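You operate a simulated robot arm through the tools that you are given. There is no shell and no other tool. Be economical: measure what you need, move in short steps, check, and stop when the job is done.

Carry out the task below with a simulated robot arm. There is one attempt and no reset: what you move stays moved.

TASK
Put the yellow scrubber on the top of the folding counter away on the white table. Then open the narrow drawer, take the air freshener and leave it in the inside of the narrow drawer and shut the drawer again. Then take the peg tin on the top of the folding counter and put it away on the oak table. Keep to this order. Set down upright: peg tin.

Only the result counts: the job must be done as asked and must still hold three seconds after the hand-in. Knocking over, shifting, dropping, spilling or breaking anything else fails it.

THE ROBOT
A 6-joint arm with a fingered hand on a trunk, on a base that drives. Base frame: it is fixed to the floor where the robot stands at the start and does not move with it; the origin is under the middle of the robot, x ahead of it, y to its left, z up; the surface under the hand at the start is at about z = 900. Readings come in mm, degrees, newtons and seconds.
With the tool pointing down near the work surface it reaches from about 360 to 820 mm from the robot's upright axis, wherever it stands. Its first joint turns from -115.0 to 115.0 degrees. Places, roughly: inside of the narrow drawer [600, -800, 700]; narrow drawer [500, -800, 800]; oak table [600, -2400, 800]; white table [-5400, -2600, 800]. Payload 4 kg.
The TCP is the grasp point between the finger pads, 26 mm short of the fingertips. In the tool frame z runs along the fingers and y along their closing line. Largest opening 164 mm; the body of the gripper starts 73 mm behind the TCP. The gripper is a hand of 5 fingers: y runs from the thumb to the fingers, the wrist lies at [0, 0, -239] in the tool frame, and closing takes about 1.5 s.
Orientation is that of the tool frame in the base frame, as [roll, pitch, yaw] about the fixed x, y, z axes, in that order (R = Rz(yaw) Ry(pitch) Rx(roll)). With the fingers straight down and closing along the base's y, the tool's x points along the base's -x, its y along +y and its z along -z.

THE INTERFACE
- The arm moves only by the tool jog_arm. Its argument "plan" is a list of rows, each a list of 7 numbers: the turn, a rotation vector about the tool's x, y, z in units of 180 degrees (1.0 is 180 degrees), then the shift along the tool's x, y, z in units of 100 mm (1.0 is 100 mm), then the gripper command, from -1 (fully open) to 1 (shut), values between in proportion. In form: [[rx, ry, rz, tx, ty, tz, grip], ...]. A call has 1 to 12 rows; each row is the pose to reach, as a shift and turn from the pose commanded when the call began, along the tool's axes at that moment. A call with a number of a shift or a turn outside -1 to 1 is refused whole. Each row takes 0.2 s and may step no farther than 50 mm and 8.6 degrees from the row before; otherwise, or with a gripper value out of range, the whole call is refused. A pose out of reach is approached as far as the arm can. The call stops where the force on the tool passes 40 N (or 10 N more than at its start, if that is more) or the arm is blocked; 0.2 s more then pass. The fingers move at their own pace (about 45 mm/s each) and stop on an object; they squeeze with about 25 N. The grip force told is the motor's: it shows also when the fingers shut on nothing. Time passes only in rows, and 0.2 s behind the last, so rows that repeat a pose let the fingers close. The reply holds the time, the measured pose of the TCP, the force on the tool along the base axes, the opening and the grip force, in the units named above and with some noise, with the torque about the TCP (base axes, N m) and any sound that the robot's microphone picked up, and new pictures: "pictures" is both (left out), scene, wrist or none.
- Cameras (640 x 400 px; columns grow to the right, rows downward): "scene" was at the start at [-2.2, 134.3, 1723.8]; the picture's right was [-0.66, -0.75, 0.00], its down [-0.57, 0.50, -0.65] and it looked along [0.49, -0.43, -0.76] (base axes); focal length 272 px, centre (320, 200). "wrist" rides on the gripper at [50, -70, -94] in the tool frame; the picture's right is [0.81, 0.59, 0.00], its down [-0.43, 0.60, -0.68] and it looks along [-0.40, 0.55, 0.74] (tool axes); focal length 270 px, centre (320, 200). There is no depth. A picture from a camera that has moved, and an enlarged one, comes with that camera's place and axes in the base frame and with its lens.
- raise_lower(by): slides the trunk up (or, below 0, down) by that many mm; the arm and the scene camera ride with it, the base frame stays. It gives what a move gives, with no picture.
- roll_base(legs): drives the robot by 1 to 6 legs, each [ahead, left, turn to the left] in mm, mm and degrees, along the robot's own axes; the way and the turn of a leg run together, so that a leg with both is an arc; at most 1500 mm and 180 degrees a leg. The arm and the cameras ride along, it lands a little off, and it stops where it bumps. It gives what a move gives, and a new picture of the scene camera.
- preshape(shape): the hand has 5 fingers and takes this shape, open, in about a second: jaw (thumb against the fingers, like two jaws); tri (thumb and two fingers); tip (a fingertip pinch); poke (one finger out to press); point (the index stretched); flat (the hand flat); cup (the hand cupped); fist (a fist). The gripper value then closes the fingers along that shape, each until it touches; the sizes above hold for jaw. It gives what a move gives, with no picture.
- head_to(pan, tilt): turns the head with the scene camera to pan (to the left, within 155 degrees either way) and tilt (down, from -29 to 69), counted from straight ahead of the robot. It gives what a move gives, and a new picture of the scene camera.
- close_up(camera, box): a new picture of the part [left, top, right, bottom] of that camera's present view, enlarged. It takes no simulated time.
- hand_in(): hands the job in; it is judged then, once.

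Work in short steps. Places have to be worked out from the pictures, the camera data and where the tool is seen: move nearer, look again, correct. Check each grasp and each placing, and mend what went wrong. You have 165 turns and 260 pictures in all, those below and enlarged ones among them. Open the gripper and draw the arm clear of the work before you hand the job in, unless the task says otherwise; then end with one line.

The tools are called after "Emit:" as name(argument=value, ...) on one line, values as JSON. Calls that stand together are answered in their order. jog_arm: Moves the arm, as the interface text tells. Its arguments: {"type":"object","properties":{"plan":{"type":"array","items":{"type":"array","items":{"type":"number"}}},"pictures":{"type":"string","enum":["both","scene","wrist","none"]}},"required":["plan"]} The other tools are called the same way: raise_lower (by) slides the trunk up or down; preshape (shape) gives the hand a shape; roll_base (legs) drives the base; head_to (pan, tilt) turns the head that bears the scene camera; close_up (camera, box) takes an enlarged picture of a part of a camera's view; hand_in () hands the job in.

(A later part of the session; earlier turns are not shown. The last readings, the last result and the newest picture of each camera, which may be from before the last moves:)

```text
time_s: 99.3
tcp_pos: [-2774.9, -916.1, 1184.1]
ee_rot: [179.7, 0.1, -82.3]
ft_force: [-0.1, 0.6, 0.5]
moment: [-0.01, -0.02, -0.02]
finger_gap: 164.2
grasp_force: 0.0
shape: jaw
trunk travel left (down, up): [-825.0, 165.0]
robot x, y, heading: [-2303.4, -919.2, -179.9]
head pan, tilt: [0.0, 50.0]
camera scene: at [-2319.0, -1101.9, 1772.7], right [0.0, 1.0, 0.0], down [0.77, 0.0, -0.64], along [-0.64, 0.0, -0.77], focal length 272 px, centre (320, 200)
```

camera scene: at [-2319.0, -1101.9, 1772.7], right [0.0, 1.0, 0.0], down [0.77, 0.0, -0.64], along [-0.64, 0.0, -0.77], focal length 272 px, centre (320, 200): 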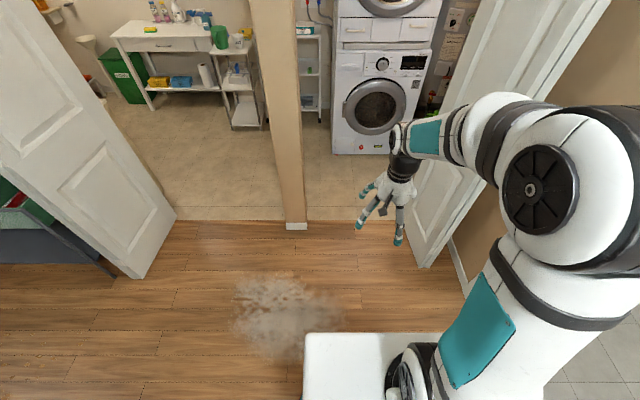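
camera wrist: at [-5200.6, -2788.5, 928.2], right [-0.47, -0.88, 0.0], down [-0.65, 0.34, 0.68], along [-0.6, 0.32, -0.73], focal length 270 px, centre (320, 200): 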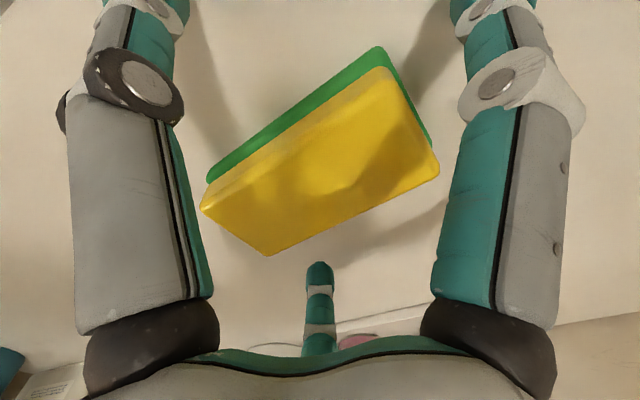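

Continue: back out through the first doorway and turn to face the counter.

Emit:
roll_base(legs=[[0, 0, 8], [-1230, 0, 0], [-450, 0, 0], [0, 0, 172]])

Emit:
head_to(pan=0, tilt=35)

```text
time_s: 115.5
tcp_pos: [-163.1, -702.3, 1184.5]
ee_rot: [179.6, 0.1, 96.7]
ft_force: [-0.3, 0.4, -1.2]
moment: [0.0, 0.0, 0.02]
finger_gap: 164.0
grasp_force: 0.0
shape: jaw
trunk travel left (down, up): [-825.0, 165.0]
robot x, y, heading: [-635.9, -692.8, -1.0]
head pan, tilt: [0.0, 50.0]
camera scene: at [-616.3, -508.4, 1772.7], right [-0.02, -1.0, 0.0], down [-0.77, 0.01, -0.64], along [0.64, -0.01, -0.77], focal length 272 px, centre (320, 200)
```

scene: 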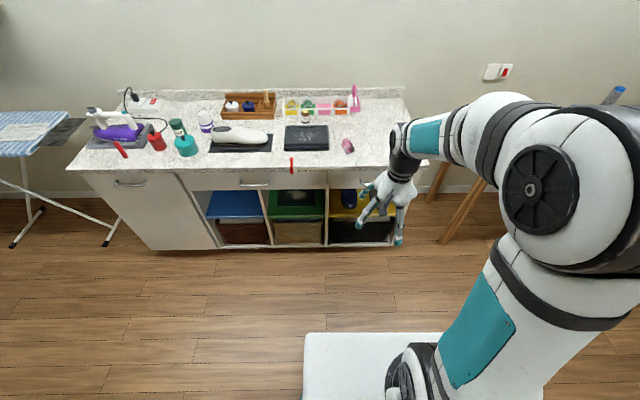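

```text
time_s: 116.2
tcp_pos: [-162.0, -704.4, 1184.6]
ee_rot: [179.7, 0.0, 96.7]
ft_force: [0.2, 0.5, -0.3]
moment: [-0.02, 0.02, -0.03]
finger_gap: 163.7
grasp_force: 0.0
shape: jaw
trunk travel left (down, up): [-825.0, 165.0]
robot x, y, heading: [-636.7, -692.3, -0.7]
head pan, tilt: [0.0, 35.0]
camera scene: at [-605.2, -508.6, 1794.3], right [-0.02, -1.0, 0.0], down [-0.57, 0.01, -0.82], along [0.82, -0.01, -0.57], focal length 272 px, centre (320, 200)
```

scene: 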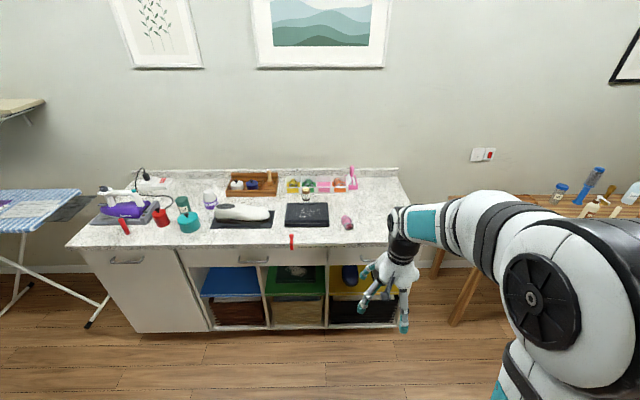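

Let me zoom in on the drawer fronts.

Emit:
close_up(camera="scene", box=[180, 220, 420, 340])

```text
2.67 times, centred on (300, 280) of scene
camera zoom: at [-605.2, -508.6, 1794.3], right [-0.02, -1.0, 0.0], down [-0.57, 0.01, -0.82], along [0.82, -0.01, -0.57], focal length 724 px, centre (373, -13)
```

zoom: 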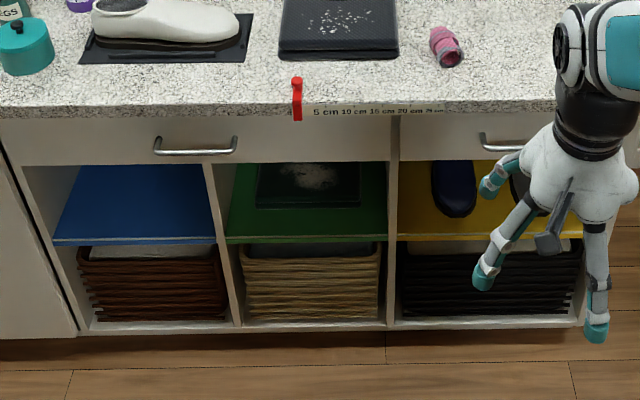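

The narrow drawer is the right one, partly hidden by the hand. Shift the base right 220 mm to see it.

Emit:
roll_base(legs=[[150, -220, 0.8]])

Emit:
head_to(pan=0, tilt=45)

Emit:
close_up(camera="scene", box=[200, 140, 440, 290])

```text
time_s: 118.2
tcp_pos: [-12.3, -918.9, 1183.9]
ee_rot: [179.7, 0.1, 97.5]
ft_force: [0.3, 0.4, 0.3]
moment: [0.0, 0.0, 0.0]
finger_gap: 163.8
grasp_force: 0.1
shape: jaw
trunk travel left (down, up): [-825.0, 165.0]
robot x, y, heading: [-488.9, -917.4, -0.2]
head pan, tilt: [0.0, 35.0]
camera scene: at [-458.8, -731.0, 1794.5], right [0.0, -1.0, 0.0], down [-0.57, 0.0, -0.82], along [0.82, 0.0, -0.57], focal length 272 px, centre (320, 200)
```

scene: 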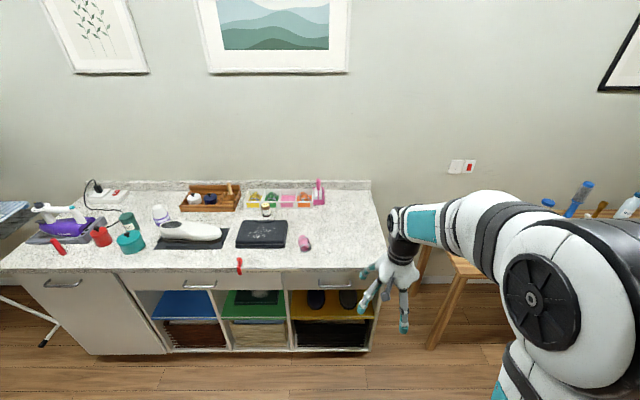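

```text
time_s: 118.9
tcp_pos: [-13.8, -919.1, 1184.2]
ee_rot: [179.7, 0.1, 97.5]
ft_force: [0.1, 0.0, -0.9]
moment: [-0.01, 0.03, -0.01]
finger_gap: 163.9
grasp_force: 0.0
shape: jaw
trunk travel left (down, up): [-825.0, 165.0]
robot x, y, heading: [-485.1, -916.6, -0.1]
head pan, tilt: [0.0, 45.0]
camera scene: at [-466.4, -729.7, 1779.6], right [0.0, -1.0, 0.0], down [-0.71, 0.0, -0.71], along [0.71, 0.0, -0.71], focal length 272 px, centre (320, 200)
```

scene: 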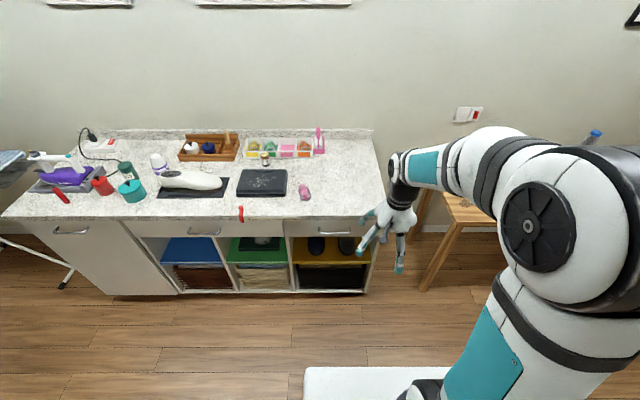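

```text
2.67 times, centred on (320, 215) of scene
camera zoom: at [-466.4, -729.7, 1779.6], right [0.0, -1.0, 0.0], down [-0.71, 0.0, -0.71], along [0.71, 0.0, -0.71], focal length 724 px, centre (320, 160)
```

zoom: 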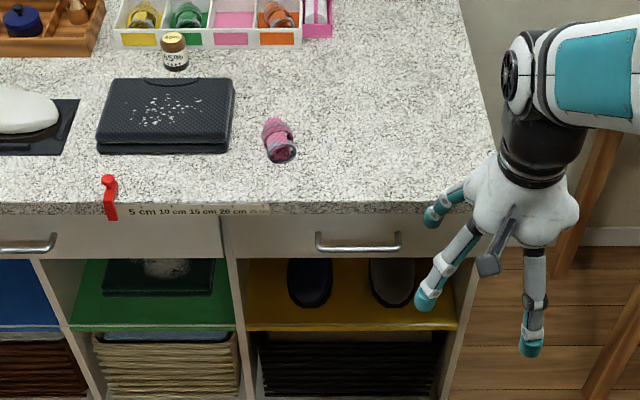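

Handle bar is at about x 285, y -793 (115 mm wide), z≈820, drawer front x≈300. I'll try the "tri" shape, and look at it.

Emit:
preshape(shape="tri")

Emit:
jog_arm(plan=[[0, 0, 0, 0, 0, 0, 0.2], [0, 0, 0, 0, 0, 0, 0.2], [0, 0, 0, 0, 0, 0, 0.2], [0, 0, 0, 0, 0, 0, 0.2], [0, 0, 0, 0, 0, 0, 0.2], [0, 0, 0, 0, 0, 0, 0.2]], pictures="both")

Emit:
close_up(camera="scene", box=[340, 140, 440, 290])

```text
time_s: 119.8
tcp_pos: [-13.8, -918.0, 1183.8]
ee_rot: [179.7, 0.1, 97.5]
ft_force: [-1.4, -0.3, -0.5]
moment: [0.02, -0.01, -0.02]
finger_gap: 164.1
grasp_force: 0.0
shape: tri
trunk travel left (down, up): [-825.0, 165.0]
robot x, y, heading: [-488.5, -914.1, -0.5]
head pan, tilt: [0.0, 45.0]
```

```text
time_s: 121.2
tcp_pos: [-14.5, -919.2, 1183.8]
ee_rot: [179.7, 0.1, 97.5]
ft_force: [-0.6, 0.4, 0.0]
moment: [0.01, -0.05, 0.0]
finger_gap: 66.1
grasp_force: 0.1
shape: tri
trunk travel left (down, up): [-825.0, 165.0]
robot x, y, heading: [-485.6, -918.8, -0.2]
head pan, tilt: [0.0, 45.0]
camera scene: at [-466.3, -729.8, 1779.6], right [0.0, -1.0, 0.0], down [-0.71, 0.0, -0.71], along [0.71, 0.0, -0.71], focal length 272 px, centre (320, 200)
camera wrist: at [-90.0, -877.8, 1277.8], right [0.48, 0.88, 0.0], down [0.64, -0.35, 0.68], along [0.6, -0.32, -0.73], focal length 270 px, centre (320, 200)
```

scene: 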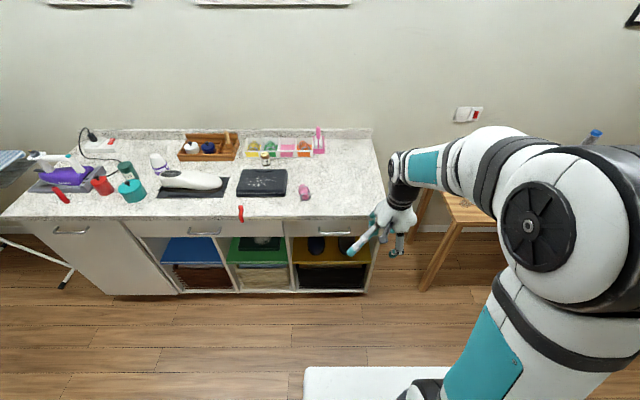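
wrist: 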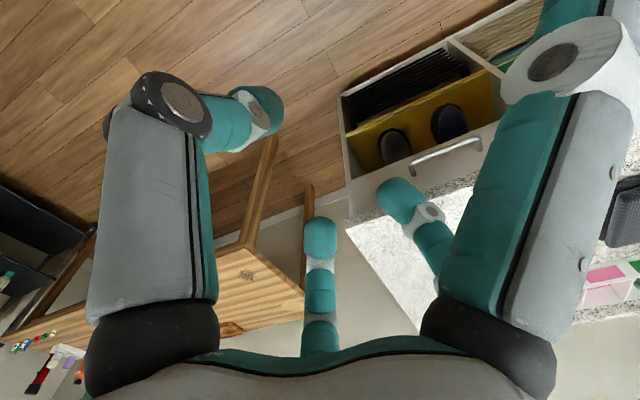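

```text
2.67 times, centred on (390, 215) of scene
camera zoom: at [-466.3, -729.8, 1779.6], right [0.0, -1.0, 0.0], down [-0.71, 0.0, -0.71], along [0.71, 0.0, -0.71], focal length 724 px, centre (133, 160)
```

zoom: 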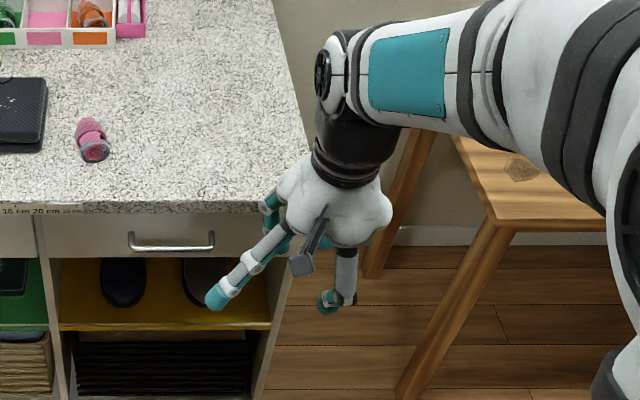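

Tri leaves two digits straight. Check the "tip" shape too.

Emit:
preshape(shape="tip")

Emit:
jog_arm(plan=[[0, 0, 0, 0, 0, 0, 0.4], [0, 0, 0, 0, 0, 0, 0.4], [0, 0, 0, 0, 0, 0, 0.4], [0, 0, 0, 0, 0, 0, 0.4], [0, 0, 0, 0, 0, 0, 0.4], [0, 0, 0, 0, 0, 0, 0.4]], pictures="wrist")

Emit:
close_up(camera="scene", box=[340, 140, 440, 290])

```text
time_s: 122.1
tcp_pos: [-13.7, -919.0, 1184.4]
ee_rot: [179.6, 0.0, 97.5]
ft_force: [0.2, 0.8, 0.2]
moment: [0.04, -0.03, 0.0]
finger_gap: 164.0
grasp_force: 0.0
shape: tip
trunk travel left (down, up): [-825.0, 165.0]
robot x, y, heading: [-488.0, -915.1, -0.3]
head pan, tilt: [0.0, 45.0]
```

```text
time_s: 123.5
tcp_pos: [-13.7, -919.0, 1184.2]
ee_rot: [179.7, 0.0, 97.4]
ft_force: [0.1, 0.0, -0.3]
moment: [-0.01, 0.01, 0.0]
finger_gap: 49.5
grasp_force: 0.1
shape: tip
trunk travel left (down, up): [-825.0, 165.0]
robot x, y, heading: [-488.6, -915.0, -0.3]
head pan, tilt: [0.0, 45.0]
camera wrist: at [-90.0, -877.8, 1277.8], right [0.48, 0.88, 0.0], down [0.64, -0.35, 0.68], along [0.6, -0.32, -0.73], focal length 270 px, centre (320, 200)
```

wrist: 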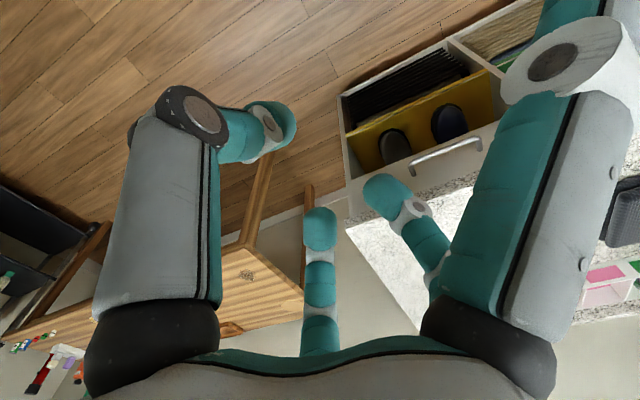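

```text
2.67 times, centred on (390, 215) of scene
camera zoom: at [-466.3, -729.8, 1779.6], right [0.0, -1.0, 0.0], down [-0.71, 0.0, -0.71], along [0.71, 0.0, -0.71], focal length 724 px, centre (133, 160)
```

zoom: 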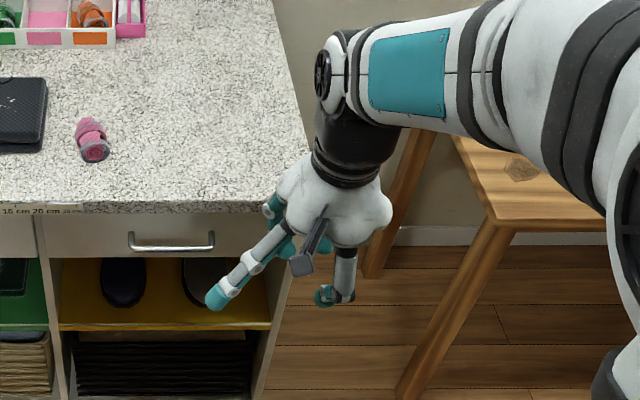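

Either shape leaves side digits straddling ±105 mm, outside the handle ends, fine. Use tri; first square the yaw and extend forward.

Emit:
preshape(shape="tri")

Emit:
jog_arm(plan=[[0, 0, 0.0208, 0.05, 0.33, 0, 0.2], [0, 0, 0.0411, 0.09, 0.66, 0, 0.2], [0, 0, 0.0411, 0.13, 1.0, 0, 0.2]], pictures="none")

Emit:
jog_arm(plan=[[-0.0417, 0, 0, 0, 0.083, 0, 0.2], [-0.0833, 0, 0, 0, 0.167, 0, 0.2], [-0.125, 0, 0, 0, 0.25, 0, 0.2], [-0.1667, 0, 0, 0, 0.333, 0, 0.2], [-0.2083, 0, 0, 0, 0.417, 0, 0.2], [-0.25, 0, 0, 0, 0.5, 0, 0.2], [-0.2917, 0, 0, 0, 0.583, 0, 0.2], [-0.3333, 0, 0, 0, 0.667, 0, 0.2], [-0.375, 0, 0, 0, 0.75, 0, 0.2], [-0.4167, 0, 0, 0, 0.833, 0, 0.2], [-0.4583, 0, 0, 0, 0.917, 0, 0.2], [-0.5, 0, 0, 0, 1, 0, 0.2]], pictures="both")

```text
time_s: 124.4
tcp_pos: [-15.1, -918.8, 1184.3]
ee_rot: [179.6, 0.0, 97.5]
ft_force: [0.2, 0.6, -0.4]
moment: [0.01, 0.03, -0.01]
finger_gap: 164.2
grasp_force: 0.0
shape: tri
trunk travel left (down, up): [-825.0, 165.0]
robot x, y, heading: [-488.6, -913.6, -0.3]
head pan, tilt: [0.0, 45.0]
```

```text
time_s: 125.2
tcp_pos: [84.5, -892.8, 1183.4]
ee_rot: [179.8, 0.0, 90.0]
ft_force: [-0.1, 0.5, 0.0]
moment: [-0.01, 0.04, -0.01]
finger_gap: 93.9
grasp_force: 0.0
shape: tri
trunk travel left (down, up): [-825.0, 165.0]
robot x, y, heading: [-490.1, -916.0, -0.2]
head pan, tilt: [0.0, 45.0]
```

```text
time_s: 127.8
tcp_pos: [184.8, -893.0, 1185.4]
ee_rot: [89.5, 0.1, 90.1]
ft_force: [0.2, 0.5, 0.2]
moment: [-0.01, 0.01, -0.01]
finger_gap: 65.8
grasp_force: 0.1
shape: tri
out of reach, approached as far as the arm can: row 6
trunk travel left (down, up): [-825.0, 165.0]
robot x, y, heading: [-488.8, -918.4, -0.1]
head pan, tilt: [0.0, 45.0]
camera scene: at [-465.0, -729.7, 1779.6], right [0.0, -1.0, 0.0], down [-0.71, 0.0, -0.71], along [0.71, 0.0, -0.71], focal length 272 px, centre (320, 200)
camera wrist: at [91.8, -842.7, 1115.6], right [0.0, 0.81, 0.59], down [-0.68, -0.43, 0.59], along [0.73, -0.4, 0.55], focal length 270 px, centre (320, 200)
```

scene: 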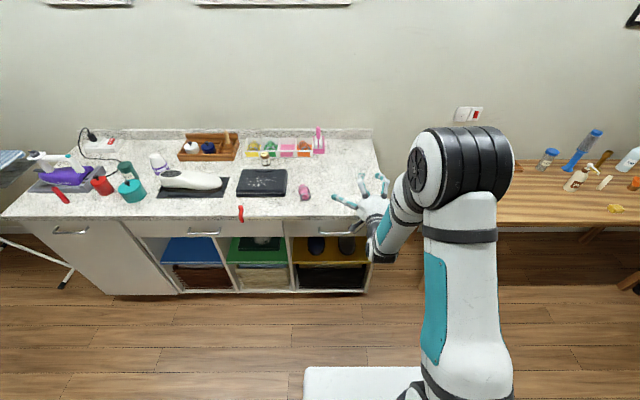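
wrist: 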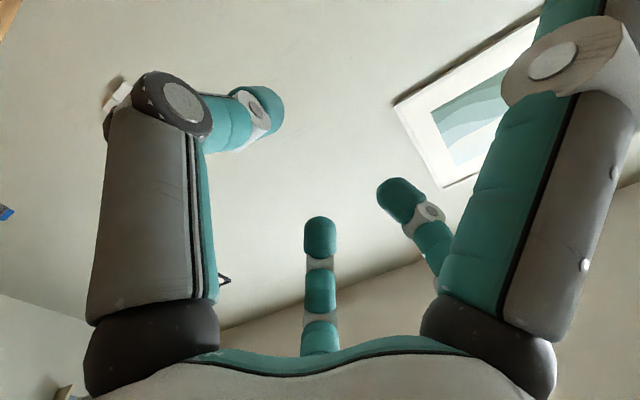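

Hand now points at +x with closing vertical. Lower the trunk 300 mm in front of the counter and shift the base left 100 mm.

Emit:
raise_lower(by=-345)

Emit:
roll_base(legs=[[0, 100, 0]])

Emit:
close_up(camera="scene", box=[260, 150, 460, 275])

```text
time_s: 131.2
tcp_pos: [184.2, -892.5, 840.7]
ee_rot: [89.7, 0.0, 90.1]
ft_force: [0.0, -1.0, -0.4]
moment: [0.01, -0.01, 0.0]
finger_gap: 65.9
grasp_force: 0.1
shape: tri
trunk travel left (down, up): [-480.0, 510.0]
robot x, y, heading: [-490.3, -913.4, -0.1]
head pan, tilt: [0.0, 45.0]
```

```text
time_s: 132.3
tcp_pos: [184.1, -792.9, 839.5]
ee_rot: [89.8, 0.0, 90.1]
ft_force: [-0.3, -0.4, 0.7]
moment: [0.02, -0.05, -0.03]
finger_gap: 65.8
grasp_force: 0.0
shape: tri
trunk travel left (down, up): [-480.0, 510.0]
robot x, y, heading: [-490.6, -814.7, -0.3]
head pan, tilt: [0.0, 45.0]
camera scene: at [-465.8, -629.8, 1434.6], right [0.0, -1.0, 0.0], down [-0.71, 0.0, -0.71], along [0.71, 0.0, -0.71], focal length 272 px, centre (320, 200)
```

scene: 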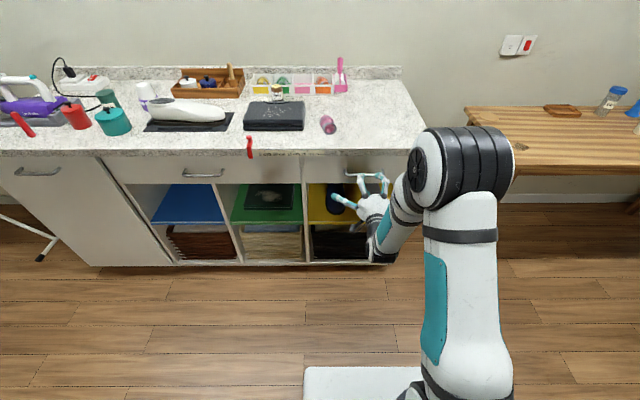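

```text
3.20 times, centred on (360, 212) of scene
camera zoom: at [-465.8, -629.8, 1434.6], right [0.0, -1.0, 0.0], down [-0.71, 0.0, -0.71], along [0.71, 0.0, -0.71], focal length 869 px, centre (192, 160)
```

zoom: 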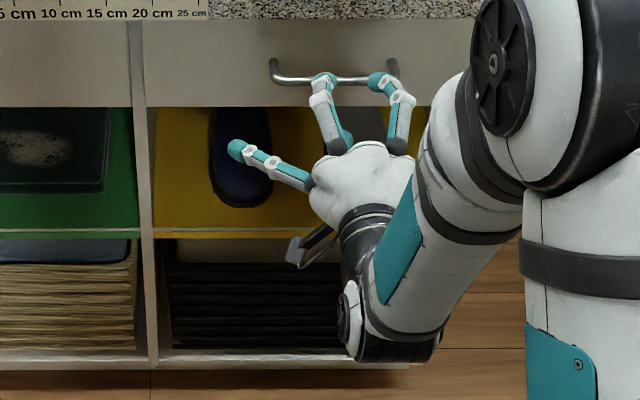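

Triangulating, the bar is near x≈300, y≈-791, z≈795. Lower 45 mm and advance partway.

Emit:
raise_lower(by=-45)

Emit:
jog_arm(plan=[[0, 0, 0, 0, 0, 0.3, 0.2], [0, 0, 0, 0, 0, 0.6, 0.2]], pictures="wrist")

Emit:
close_up(camera="scene", box=[300, 140, 420, 215])

```text
time_s: 133.2
tcp_pos: [183.4, -793.6, 795.0]
ee_rot: [89.7, 0.1, 90.0]
ft_force: [-0.1, -1.1, -0.4]
moment: [0.03, 0.01, 0.02]
finger_gap: 65.8
grasp_force: 0.1
shape: tri
trunk travel left (down, up): [-435.0, 555.0]
robot x, y, heading: [-490.2, -814.4, -0.1]
head pan, tilt: [0.0, 45.0]
```

```text
time_s: 133.8
tcp_pos: [243.5, -794.0, 795.3]
ee_rot: [89.7, 0.1, 90.1]
ft_force: [0.4, 0.2, 0.1]
moment: [0.0, 0.04, -0.01]
finger_gap: 65.7
grasp_force: 0.1
shape: tri
trunk travel left (down, up): [-435.0, 555.0]
robot x, y, heading: [-484.8, -815.2, -0.4]
head pan, tilt: [0.0, 45.0]
camera wrist: at [151.5, -742.8, 726.5], right [0.0, 0.81, 0.59], down [-0.68, -0.43, 0.59], along [0.73, -0.4, 0.55], focal length 270 px, centre (320, 200)
```

wrist: 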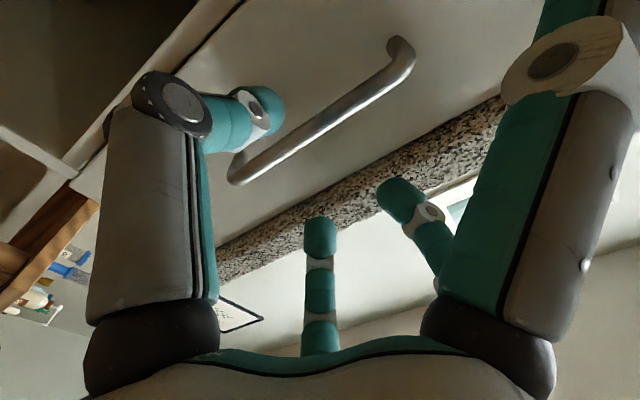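

```text
5.33 times, centred on (360, 178) of scene
camera zoom: at [-465.8, -630.0, 1389.6], right [0.0, -1.0, 0.0], down [-0.71, 0.0, -0.71], along [0.71, 0.0, -0.71], focal length 1448 px, centre (107, 320)
```

zoom: 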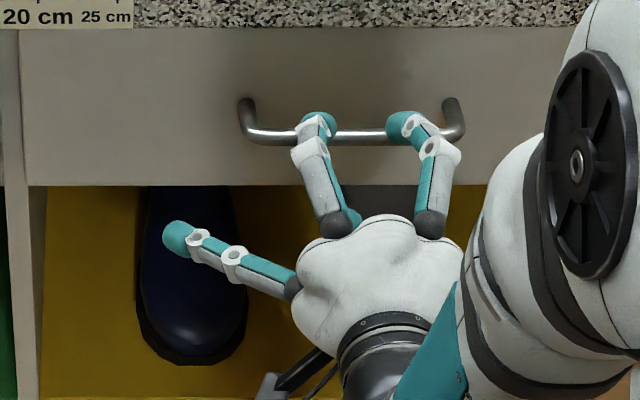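

Both cameras agree: bar at (312, -790, 787). Lower 8 mm and advance to x≈304.

Emit:
jog_arm(plan=[[0, 0, 0, 0, -0.08, 0.1, 0.2], [0, 0, 0, 0.03, -0.08, 0.3, 0.2], [0, 0, 0, 0.03, -0.08, 0.45, 0.2], [0, 0, 0, 0.03, -0.08, 0.6, 0.2]], pictures="wrist")

Emit:
close_up(camera="scene", box=[300, 140, 420, 215])

```text
time_s: 134.8
tcp_pos: [304.5, -791.0, 787.1]
ee_rot: [89.7, 0.0, 90.1]
ft_force: [-0.2, -1.2, 0.1]
moment: [-0.01, 0.0, 0.02]
finger_gap: 65.8
grasp_force: 0.1
shape: tri
trunk travel left (down, up): [-435.0, 555.0]
robot x, y, heading: [-487.5, -815.5, -0.2]
head pan, tilt: [0.0, 45.0]
camera wrist: at [211.7, -739.7, 718.4], right [0.0, 0.81, 0.59], down [-0.68, -0.43, 0.59], along [0.73, -0.4, 0.55], focal length 270 px, centre (320, 200)
```

wrist: 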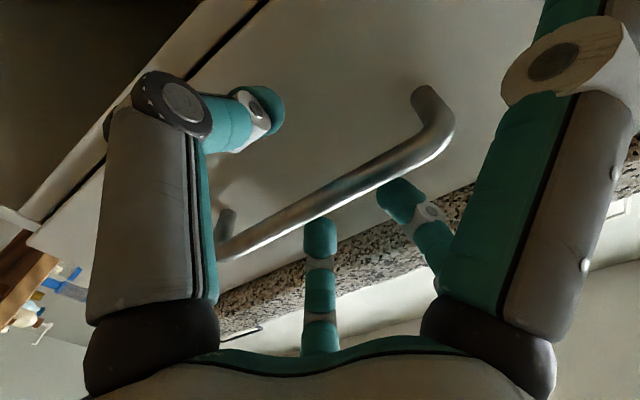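

```text
5.33 times, centred on (360, 178) of scene
camera zoom: at [-465.8, -630.0, 1389.6], right [0.0, -1.0, 0.0], down [-0.71, 0.0, -0.71], along [0.71, 0.0, -0.71], focal length 1448 px, centre (107, 320)
```

zoom: 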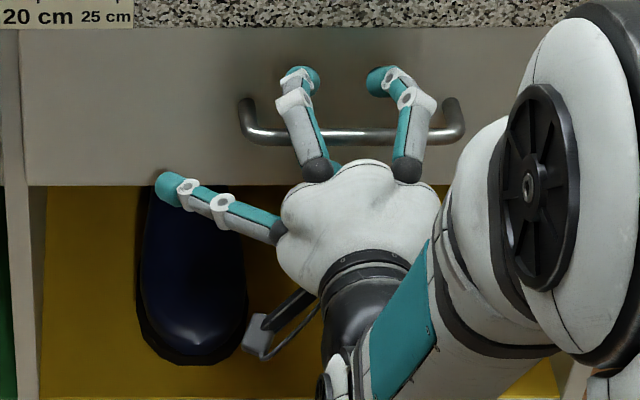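

The bar lies right at the TCP. Close the hand on it.

Emit:
jog_arm(plan=[[0, 0, 0, 0, 0, 0, 1], [0, 0, 0, 0, 0, 0, 1], [0, 0, 0, 0, 0, 0, 1], [0, 0, 0, 0, 0, 0, 1], [0, 0, 0, 0, 0, 0, 1], [0, 0, 0, 0, 0, 0, 1], [0, 0, 0, 0, 0, 0, 1]], pictures="wrist")

```text
time_s: 136.4
tcp_pos: [304.9, -789.5, 788.9]
ee_rot: [89.5, 0.2, 90.2]
ft_force: [2.5, 0.0, 9.4]
moment: [0.05, -0.01, -0.03]
finger_gap: 0.0
grasp_force: 24.7
shape: tri
trunk travel left (down, up): [-435.0, 555.0]
robot x, y, heading: [-487.0, -813.4, -0.4]
head pan, tilt: [0.0, 45.0]
camera wrist: at [211.7, -739.6, 720.0], right [-0.01, 0.81, 0.59], down [-0.68, -0.43, 0.59], along [0.73, -0.4, 0.55], focal length 270 px, centre (320, 200)
```

wrist: 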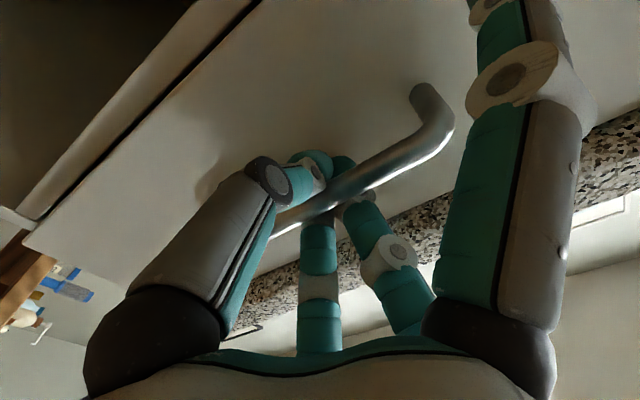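

The fingers wrap the bar. Pull back 100 mm gently.

Emit:
jog_arm(plan=[[0, 0, 0, 0, 0, -0.1, 1], [0, 0, 0, 0, 0, -0.25, 1], [0, 0, 0, 0, 0, -0.4, 1], [0, 0, 0, 0, 0, -0.55, 1], [0, 0, 0, 0, 0, -0.7, 1], [0, 0, 0, 0, 0, -0.85, 1], [0, 0, 0, 0, 0, -1, 1]], pictures="scene")

```text
time_s: 138.0
tcp_pos: [202.8, -789.5, 788.5]
ee_rot: [89.6, 0.2, 90.1]
ft_force: [-0.8, 2.1, 14.9]
moment: [-0.02, -0.05, -0.01]
finger_gap: 0.3
grasp_force: 25.0
shape: tri
trunk travel left (down, up): [-435.0, 555.0]
robot x, y, heading: [-486.9, -815.9, -0.2]
head pan, tilt: [0.0, 45.0]
camera scene: at [-467.3, -629.9, 1389.6], right [0.0, -1.0, 0.0], down [-0.71, 0.0, -0.71], along [0.71, 0.0, -0.71], focal length 272 px, centre (320, 200)
```

scene: 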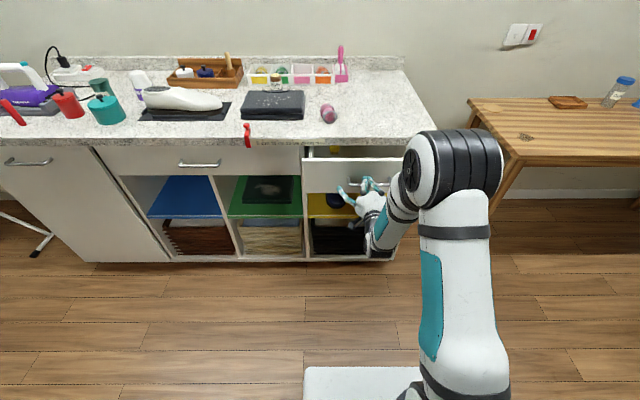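

The drawer opens. Pull another 100 mm.

Emit:
jog_arm(plan=[[0, 0, 0, 0, 0, -0.15, 1], [0, 0, 0, 0, 0, -0.3, 1], [0, 0, 0, 0, 0, -0.45, 1], [0, 0, 0, 0, 0, -0.6, 1], [0, 0, 0, 0, 0, -0.8, 1], [0, 0, 0, 0, 0, -1, 1]], pictures="scene")

Emit:
close_up(camera="scene", box=[280, 120, 440, 220])

```text
time_s: 139.4
tcp_pos: [114.8, -790.4, 795.3]
ee_rot: [91.1, 0.2, 90.0]
ft_force: [-1.3, -1.0, -29.8]
moment: [-0.01, 0.15, 0.0]
finger_gap: 0.1
grasp_force: 25.1
shape: tri
out of reach, approached as far as the arm can: row 5, 6
trunk travel left (down, up): [-435.0, 555.0]
robot x, y, heading: [-486.1, -814.4, -0.4]
head pan, tilt: [0.0, 45.0]
camera scene: at [-463.6, -630.1, 1388.7], right [0.0, -1.0, 0.0], down [-0.71, 0.0, -0.71], along [0.71, 0.0, -0.71], focal length 272 px, centre (320, 200)
```

scene: 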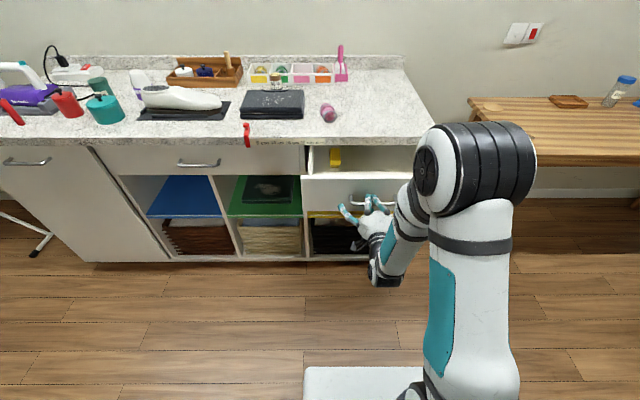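

```text
4.00 times, centred on (360, 170) of scene
camera zoom: at [-463.6, -630.1, 1388.7], right [0.0, -1.0, 0.0], down [-0.71, 0.0, -0.71], along [0.71, 0.0, -0.71], focal length 1086 px, centre (160, 320)
```

zoom: 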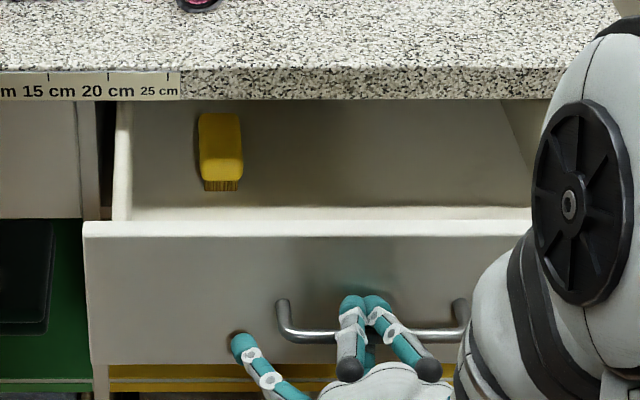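

About 190 mm open; the arm is at its near limit. Ease the vertical strain, then pull further by driving the base back.

Emit:
jog_arm(plan=[[0, 0, 0, 0, -0.03, 0.1, 1], [0, 0, 0, 0, -0.03, 0.1, 1]], pictures="none")

```text
time_s: 140.0
tcp_pos: [125.9, -788.9, 796.6]
ee_rot: [90.4, 0.1, 90.0]
ft_force: [0.7, -2.7, -30.9]
moment: [-0.01, 0.14, -0.03]
finger_gap: 0.0
grasp_force: 25.3
shape: tri
trunk travel left (down, up): [-435.0, 555.0]
robot x, y, heading: [-487.1, -817.7, -0.2]
head pan, tilt: [0.0, 45.0]
```

Still pushing the handle up; lower by 8 mm.

Emit:
jog_arm(plan=[[0, 0, 0, 0, -0.05, 0.05, 1], [0, 0, 0, 0, -0.09, 0.1, 1], [0, 0, 0, 0, -0.09, 0.1, 1]], pictures="none")

```text
time_s: 140.8
tcp_pos: [136.8, -790.1, 792.2]
ee_rot: [89.8, 0.0, 90.1]
ft_force: [1.7, -1.6, -5.3]
moment: [0.0, 0.02, -0.02]
finger_gap: 0.0
grasp_force: 24.3
shape: tri
trunk travel left (down, up): [-435.0, 555.0]
robot x, y, heading: [-490.3, -814.1, 0.1]
head pan, tilt: [0.0, 45.0]
```

Good, strain nearly gone. Drive the base back 110 mm to open more.

Emit:
roll_base(legs=[[-110, 0, 0]])

```text
time_s: 142.0
tcp_pos: [26.1, -789.8, 790.2]
ee_rot: [90.0, 0.0, 90.0]
ft_force: [-1.1, -2.6, 0.0]
moment: [-0.02, 0.02, 0.0]
finger_gap: 0.1
grasp_force: 25.4
shape: tri
trunk travel left (down, up): [-435.0, 555.0]
robot x, y, heading: [-596.8, -813.1, -0.3]
head pan, tilt: [0.0, 45.0]
camera scene: at [-575.2, -629.9, 1389.7], right [0.0, -1.0, 0.0], down [-0.71, 0.0, -0.71], along [0.71, 0.0, -0.71], focal length 272 px, centre (320, 200)
```

scene: 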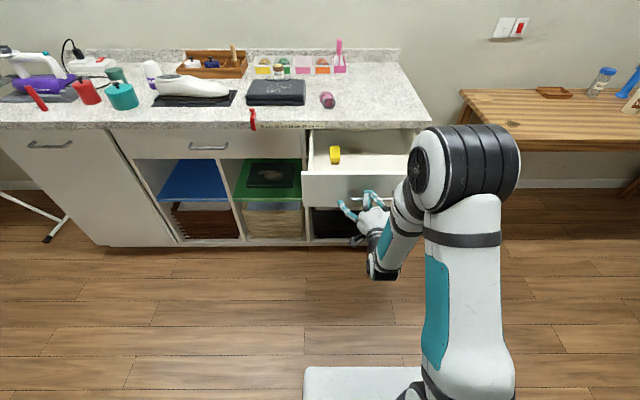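

Open by ~280 mm. Release the handle and drive the base back.

Emit:
jog_arm(plan=[[0, 0, 0, 0, 0, 0, 0.1], [0, 0, 0, 0, 0, 0, 0.1], [0, 0, 0, 0, 0, 0, 0.1], [0, 0, 0, 0, 0, 0, 0.1], [0, 0, 0, 0, 0, 0, 0.1], [0, 0, 0, 0, 0, 0, 0.1]], pictures="wrist")

Emit:
roll_base(legs=[[-200, 0, 0]])

Emit:
raise_lower(by=390)

Emit:
head_to(pan=5, tilt=40)

```text
time_s: 143.4
tcp_pos: [26.6, -791.3, 789.1]
ee_rot: [90.0, 0.1, 89.9]
ft_force: [-0.2, -0.4, 0.7]
moment: [0.01, 0.01, 0.0]
finger_gap: 73.3
grasp_force: 0.2
shape: tri
trunk travel left (down, up): [-435.0, 555.0]
robot x, y, heading: [-600.7, -814.2, -0.2]
head pan, tilt: [0.0, 45.0]
camera wrist: at [-66.6, -738.9, 722.3], right [0.0, 0.81, 0.59], down [-0.68, -0.43, 0.6], along [0.74, -0.4, 0.55], focal length 270 px, centre (320, 200)
```

wrist: 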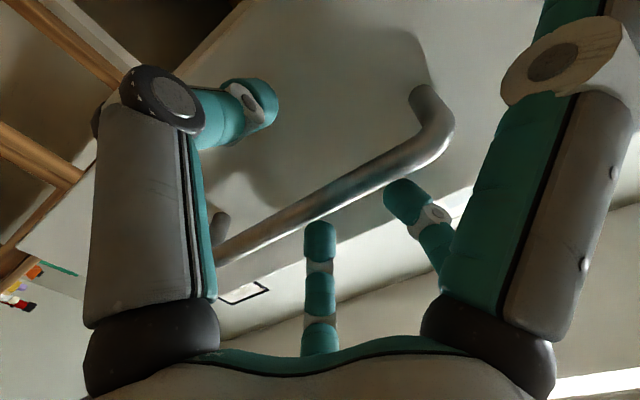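

```text
time_s: 145.0
tcp_pos: [-174.1, -789.5, 790.4]
ee_rot: [90.0, 0.1, 90.0]
ft_force: [-0.1, 0.0, 0.2]
moment: [0.01, -0.05, 0.01]
finger_gap: 73.5
grasp_force: 0.1
shape: tri
trunk travel left (down, up): [-435.0, 555.0]
robot x, y, heading: [-798.2, -815.3, -0.2]
head pan, tilt: [0.0, 45.0]
camera scene: at [-775.7, -628.7, 1389.6], right [0.0, -1.0, 0.0], down [-0.71, 0.0, -0.71], along [0.71, 0.0, -0.71], focal length 272 px, centre (320, 200)
```

scene: 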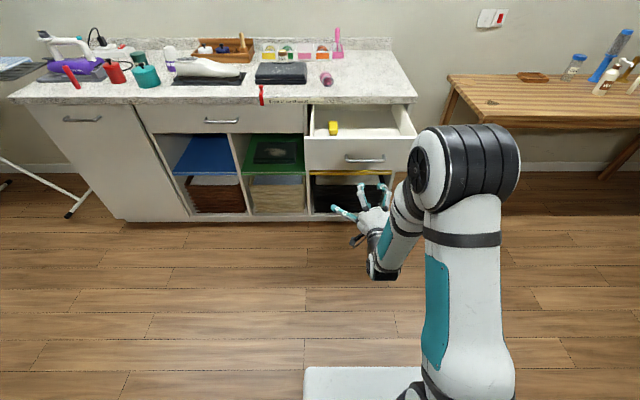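

```text
time_s: 148.7
tcp_pos: [-173.1, -787.5, 1181.5]
ee_rot: [90.1, 0.2, 90.0]
ft_force: [-0.7, -0.5, 0.2]
moment: [-0.01, 0.0, 0.02]
finger_gap: 73.6
grasp_force: 0.1
shape: tri
trunk travel left (down, up): [-825.0, 165.0]
robot x, y, heading: [-795.2, -813.7, -0.3]
head pan, tilt: [0.0, 45.0]
```

```text
time_s: 149.4
tcp_pos: [-173.7, -788.7, 1181.7]
ee_rot: [90.0, 0.2, 89.9]
ft_force: [-1.2, -0.6, 0.5]
moment: [-0.01, 0.01, -0.01]
finger_gap: 73.5
grasp_force: 0.0
shape: tri
trunk travel left (down, up): [-825.0, 165.0]
robot x, y, heading: [-796.2, -809.3, -0.4]
head pan, tilt: [5.0, 40.0]
camera scene: at [-772.2, -621.3, 1786.8], right [0.08, -1.0, 0.0], down [-0.64, -0.05, -0.77], along [0.76, 0.06, -0.64], focal length 272 px, centre (320, 200)
```

scene: 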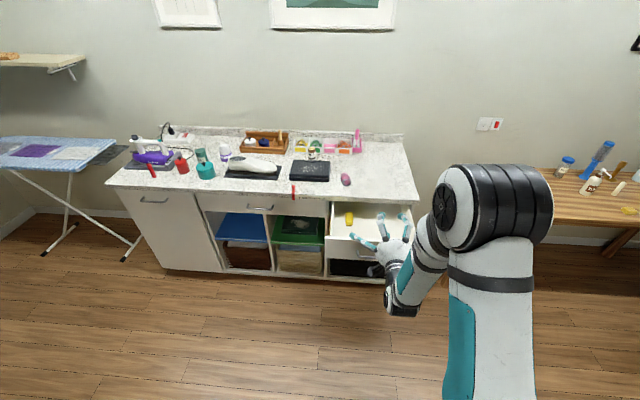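

Measure drawer depth and freshener height with close-ups.

Emit:
close_up(camera="scene", box=[310, 180, 430, 290])

Emit:
close_up(camera="scene", box=[160, 120, 280, 200])

```text
3.64 times, centred on (370, 235) of scene
camera zoom: at [-772.2, -621.3, 1786.8], right [0.08, -1.0, 0.0], down [-0.64, -0.05, -0.77], along [0.76, 0.06, -0.64], focal length 987 px, centre (138, 73)
```

zoom: 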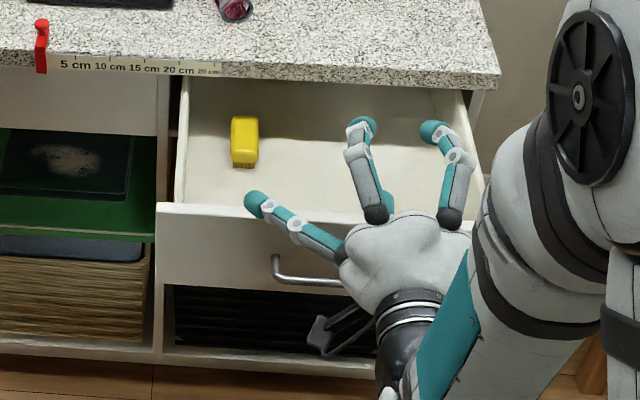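

```text
5.00 times, centred on (220, 160) of scene
camera zoom: at [-772.2, -621.3, 1786.8], right [0.08, -1.0, 0.0], down [-0.64, -0.05, -0.77], along [0.76, 0.06, -0.64], focal length 1358 px, centre (820, 400)
```

zoom: 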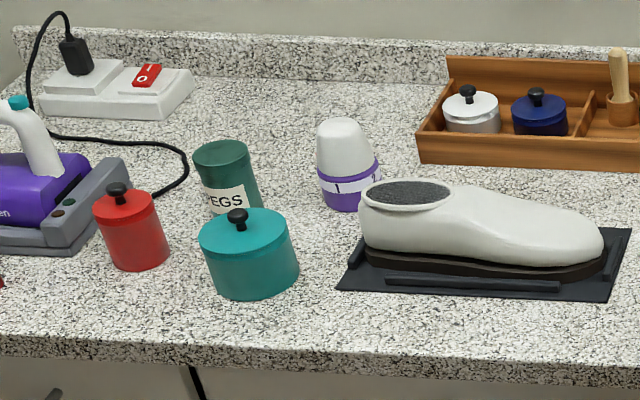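

Freshener ≈105 mm tall, ≈75 mm wide; the drawer front is ~140 mm tall, so standing should fit. Turn the hand back to pointing down and return to jaw shape.

Emit:
preshape(shape="jaw")

Emit:
jog_arm(plan=[[0.0417, 0, 0, 0, 0, 0, -0.34], [0.0833, 0, 0, 0, 0, 0, -0.34], [0.125, 0, 0, 0, 0, 0, -0.34], [0.1667, 0, 0, 0, 0, 0, -0.34], [0.2083, 0, 0, 0, 0, 0, -0.34], [0.25, 0, 0, 0, 0, 0, -0.34], [0.2917, 0, 0, 0, 0, 0, -0.34], [0.3333, 0, 0, 0, 0, 0, -0.34], [0.375, 0, 0, 0, 0, 0, -0.34], [0.4167, 0, 0, 0, 0, 0, -0.34], [0.4583, 0, 0, 0, 0, 0, -0.34], [0.5, 0, 0, 0, 0, 0, -0.34]], pictures="none")

Emit:
roll_base(legs=[[0, 880, 0], [740, 0, 0]])

Emit:
head_to(pan=-10, tilt=55)

```text
time_s: 150.3
tcp_pos: [-174.4, -788.0, 1180.3]
ee_rot: [90.0, 0.2, 90.1]
ft_force: [-1.1, -0.3, 1.0]
moment: [-0.03, 0.03, 0.0]
finger_gap: 163.8
grasp_force: 0.0
shape: jaw
trunk travel left (down, up): [-825.0, 165.0]
robot x, y, heading: [-800.2, -814.7, -0.0]
head pan, tilt: [5.0, 40.0]
```

```text
time_s: 152.9
tcp_pos: [-172.6, -788.3, 1179.6]
ee_rot: [180.0, 0.1, 90.1]
ft_force: [0.2, -0.3, -0.7]
moment: [0.02, 0.03, -0.01]
finger_gap: 110.2
grasp_force: 0.1
shape: jaw
out of reach, approached as far as the arm can: row 7
trunk travel left (down, up): [-825.0, 165.0]
robot x, y, heading: [-793.5, -816.6, -0.3]
head pan, tilt: [5.0, 40.0]
```

```text
time_s: 155.9
tcp_pos: [-175.4, -252.2, 1182.4]
ee_rot: [179.7, 0.2, 89.8]
ft_force: [1.2, 1.3, -0.1]
moment: [-0.08, 0.01, 0.01]
finger_gap: 110.2
grasp_force: 0.1
shape: jaw
trunk travel left (down, up): [-825.0, 165.0]
robot x, y, heading: [-797.1, -276.1, -0.7]
head pan, tilt: [5.0, 40.0]
stopped in leg 1: the robot was blocked; the commanded pose is now the measured one
camera scene: at [-773.8, -79.0, 1786.5], right [0.08, -1.0, 0.0], down [-0.64, -0.05, -0.77], along [0.76, 0.06, -0.64], focal length 272 px, centre (320, 200)
```

scene: 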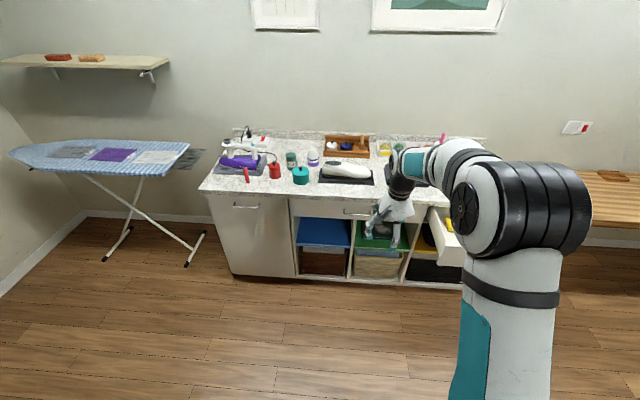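

```text
time_s: 156.7
tcp_pos: [-172.7, -255.1, 1181.5]
ee_rot: [179.9, 0.0, 89.7]
ft_force: [-0.4, 0.0, -0.6]
moment: [0.0, 0.02, -0.02]
finger_gap: 110.1
grasp_force: 0.1
shape: jaw
trunk travel left (down, up): [-825.0, 165.0]
robot x, y, heading: [-798.4, -273.6, -0.4]
head pan, tilt: [-10.0, 55.0]
camera scene: at [-783.7, -103.1, 1766.3], right [-0.18, -0.98, 0.0], down [-0.8, 0.15, -0.57], along [0.56, -0.1, -0.82], focal length 272 px, centre (320, 200)
```

scene: 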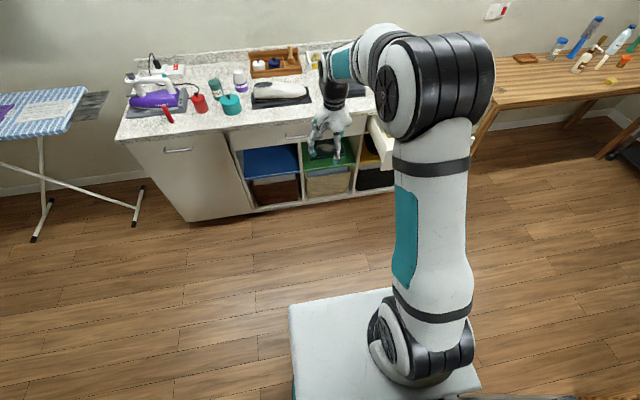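

The base bumped something, presumably the basket or clothes behind. Back off right a little and check.

Emit:
roll_base(legs=[[60, -40, 0]])

Emit:
head_to(pan=150, tilt=55)

```text
time_s: 157.7
tcp_pos: [-112.2, -296.0, 1179.3]
ee_rot: [-179.9, 0.1, 89.7]
ft_force: [-0.3, -0.3, 0.2]
moment: [0.02, 0.02, -0.01]
finger_gap: 110.2
grasp_force: 0.1
shape: jaw
trunk travel left (down, up): [-825.0, 165.0]
robot x, y, heading: [-734.9, -316.0, -0.4]
head pan, tilt: [-10.0, 55.0]
camera scene: at [-722.3, -144.3, 1766.3], right [-0.18, -0.98, 0.0], down [-0.81, 0.15, -0.57], along [0.56, -0.1, -0.82], focal length 272 px, centre (320, 200)
```

scene: 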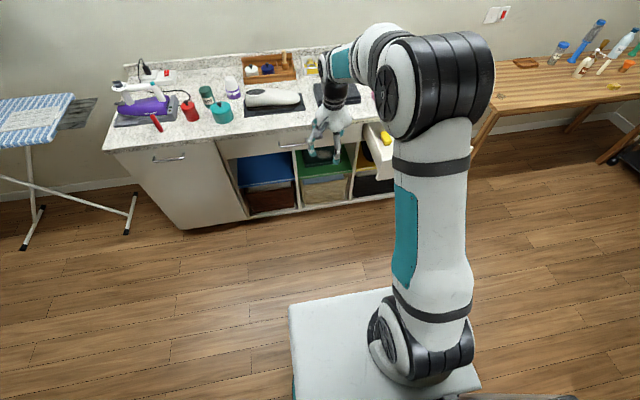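

```text
time_s: 160.2
tcp_pos: [-113.0, -295.8, 1180.2]
ee_rot: [-180.0, 0.1, 89.6]
ft_force: [-0.1, -0.3, 0.7]
moment: [0.0, 0.04, -0.02]
finger_gap: 110.5
grasp_force: 0.1
shape: jaw
trunk travel left (down, up): [-825.0, 165.0]
robot x, y, heading: [-734.7, -317.9, -0.3]
head pan, tilt: [150.0, 55.0]
camera scene: at [-856.9, -93.3, 1766.2], right [0.51, 0.86, 0.0], down [0.71, -0.42, -0.57], along [-0.49, 0.29, -0.82], focal length 272 px, centre (320, 200)
```

scene: 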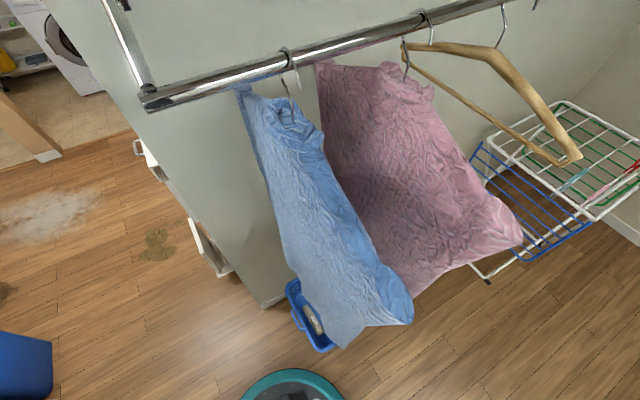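

It was the hanging clothes/rear; nothing appears displaced. Go forward clear of them, then left, then ahead to the counter.

Emit:
roll_base(legs=[[300, 0, 0], [0, 390, 0], [390, 0, 0.3]])

Emit:
head_to(pan=-10, tilt=55)

```text
time_s: 166.3
tcp_pos: [578.9, 92.7, 1178.7]
ee_rot: [-180.0, 0.2, 90.0]
ft_force: [0.5, 0.4, -0.4]
moment: [0.02, 0.03, -0.03]
finger_gap: 110.3
grasp_force: 0.1
shape: jaw
trunk travel left (down, up): [-825.0, 165.0]
robot x, y, heading: [-48.1, 67.5, -0.1]
head pan, tilt: [150.0, 55.0]
camera scene: at [-165.5, 289.3, 1766.3], right [0.5, 0.86, 0.0], down [0.71, -0.41, -0.57], along [-0.5, 0.29, -0.82], focal length 272 px, centre (320, 200)
```

scene: 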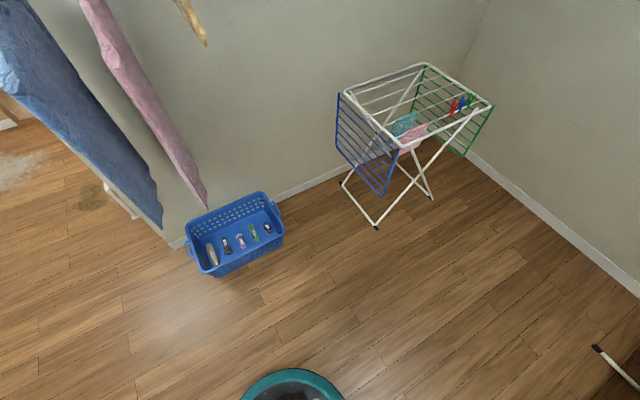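

```text
time_s: 168.7
tcp_pos: [579.0, 92.2, 1181.4]
ee_rot: [-180.0, 0.0, 90.0]
ft_force: [0.5, 1.1, -0.1]
moment: [-0.03, -0.01, 0.01]
finger_gap: 110.2
grasp_force: 0.1
shape: jaw
trunk travel left (down, up): [-825.0, 165.0]
robot x, y, heading: [-42.0, 68.9, -0.3]
head pan, tilt: [-10.0, 55.0]
camera scene: at [-33.3, 240.2, 1766.2], right [-0.18, -0.98, 0.0], down [-0.81, 0.14, -0.57], along [0.56, -0.1, -0.82], focal length 272 px, centre (320, 200)
```

scene: 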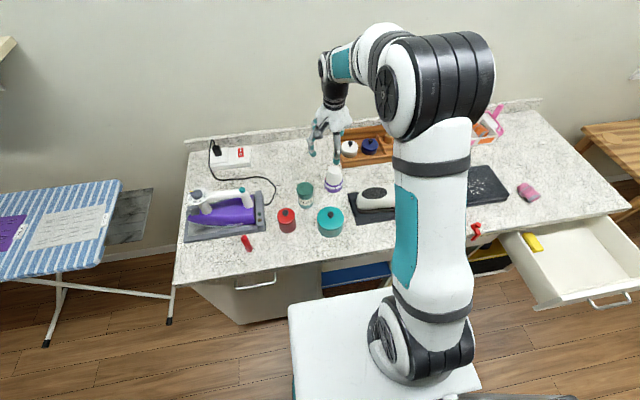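

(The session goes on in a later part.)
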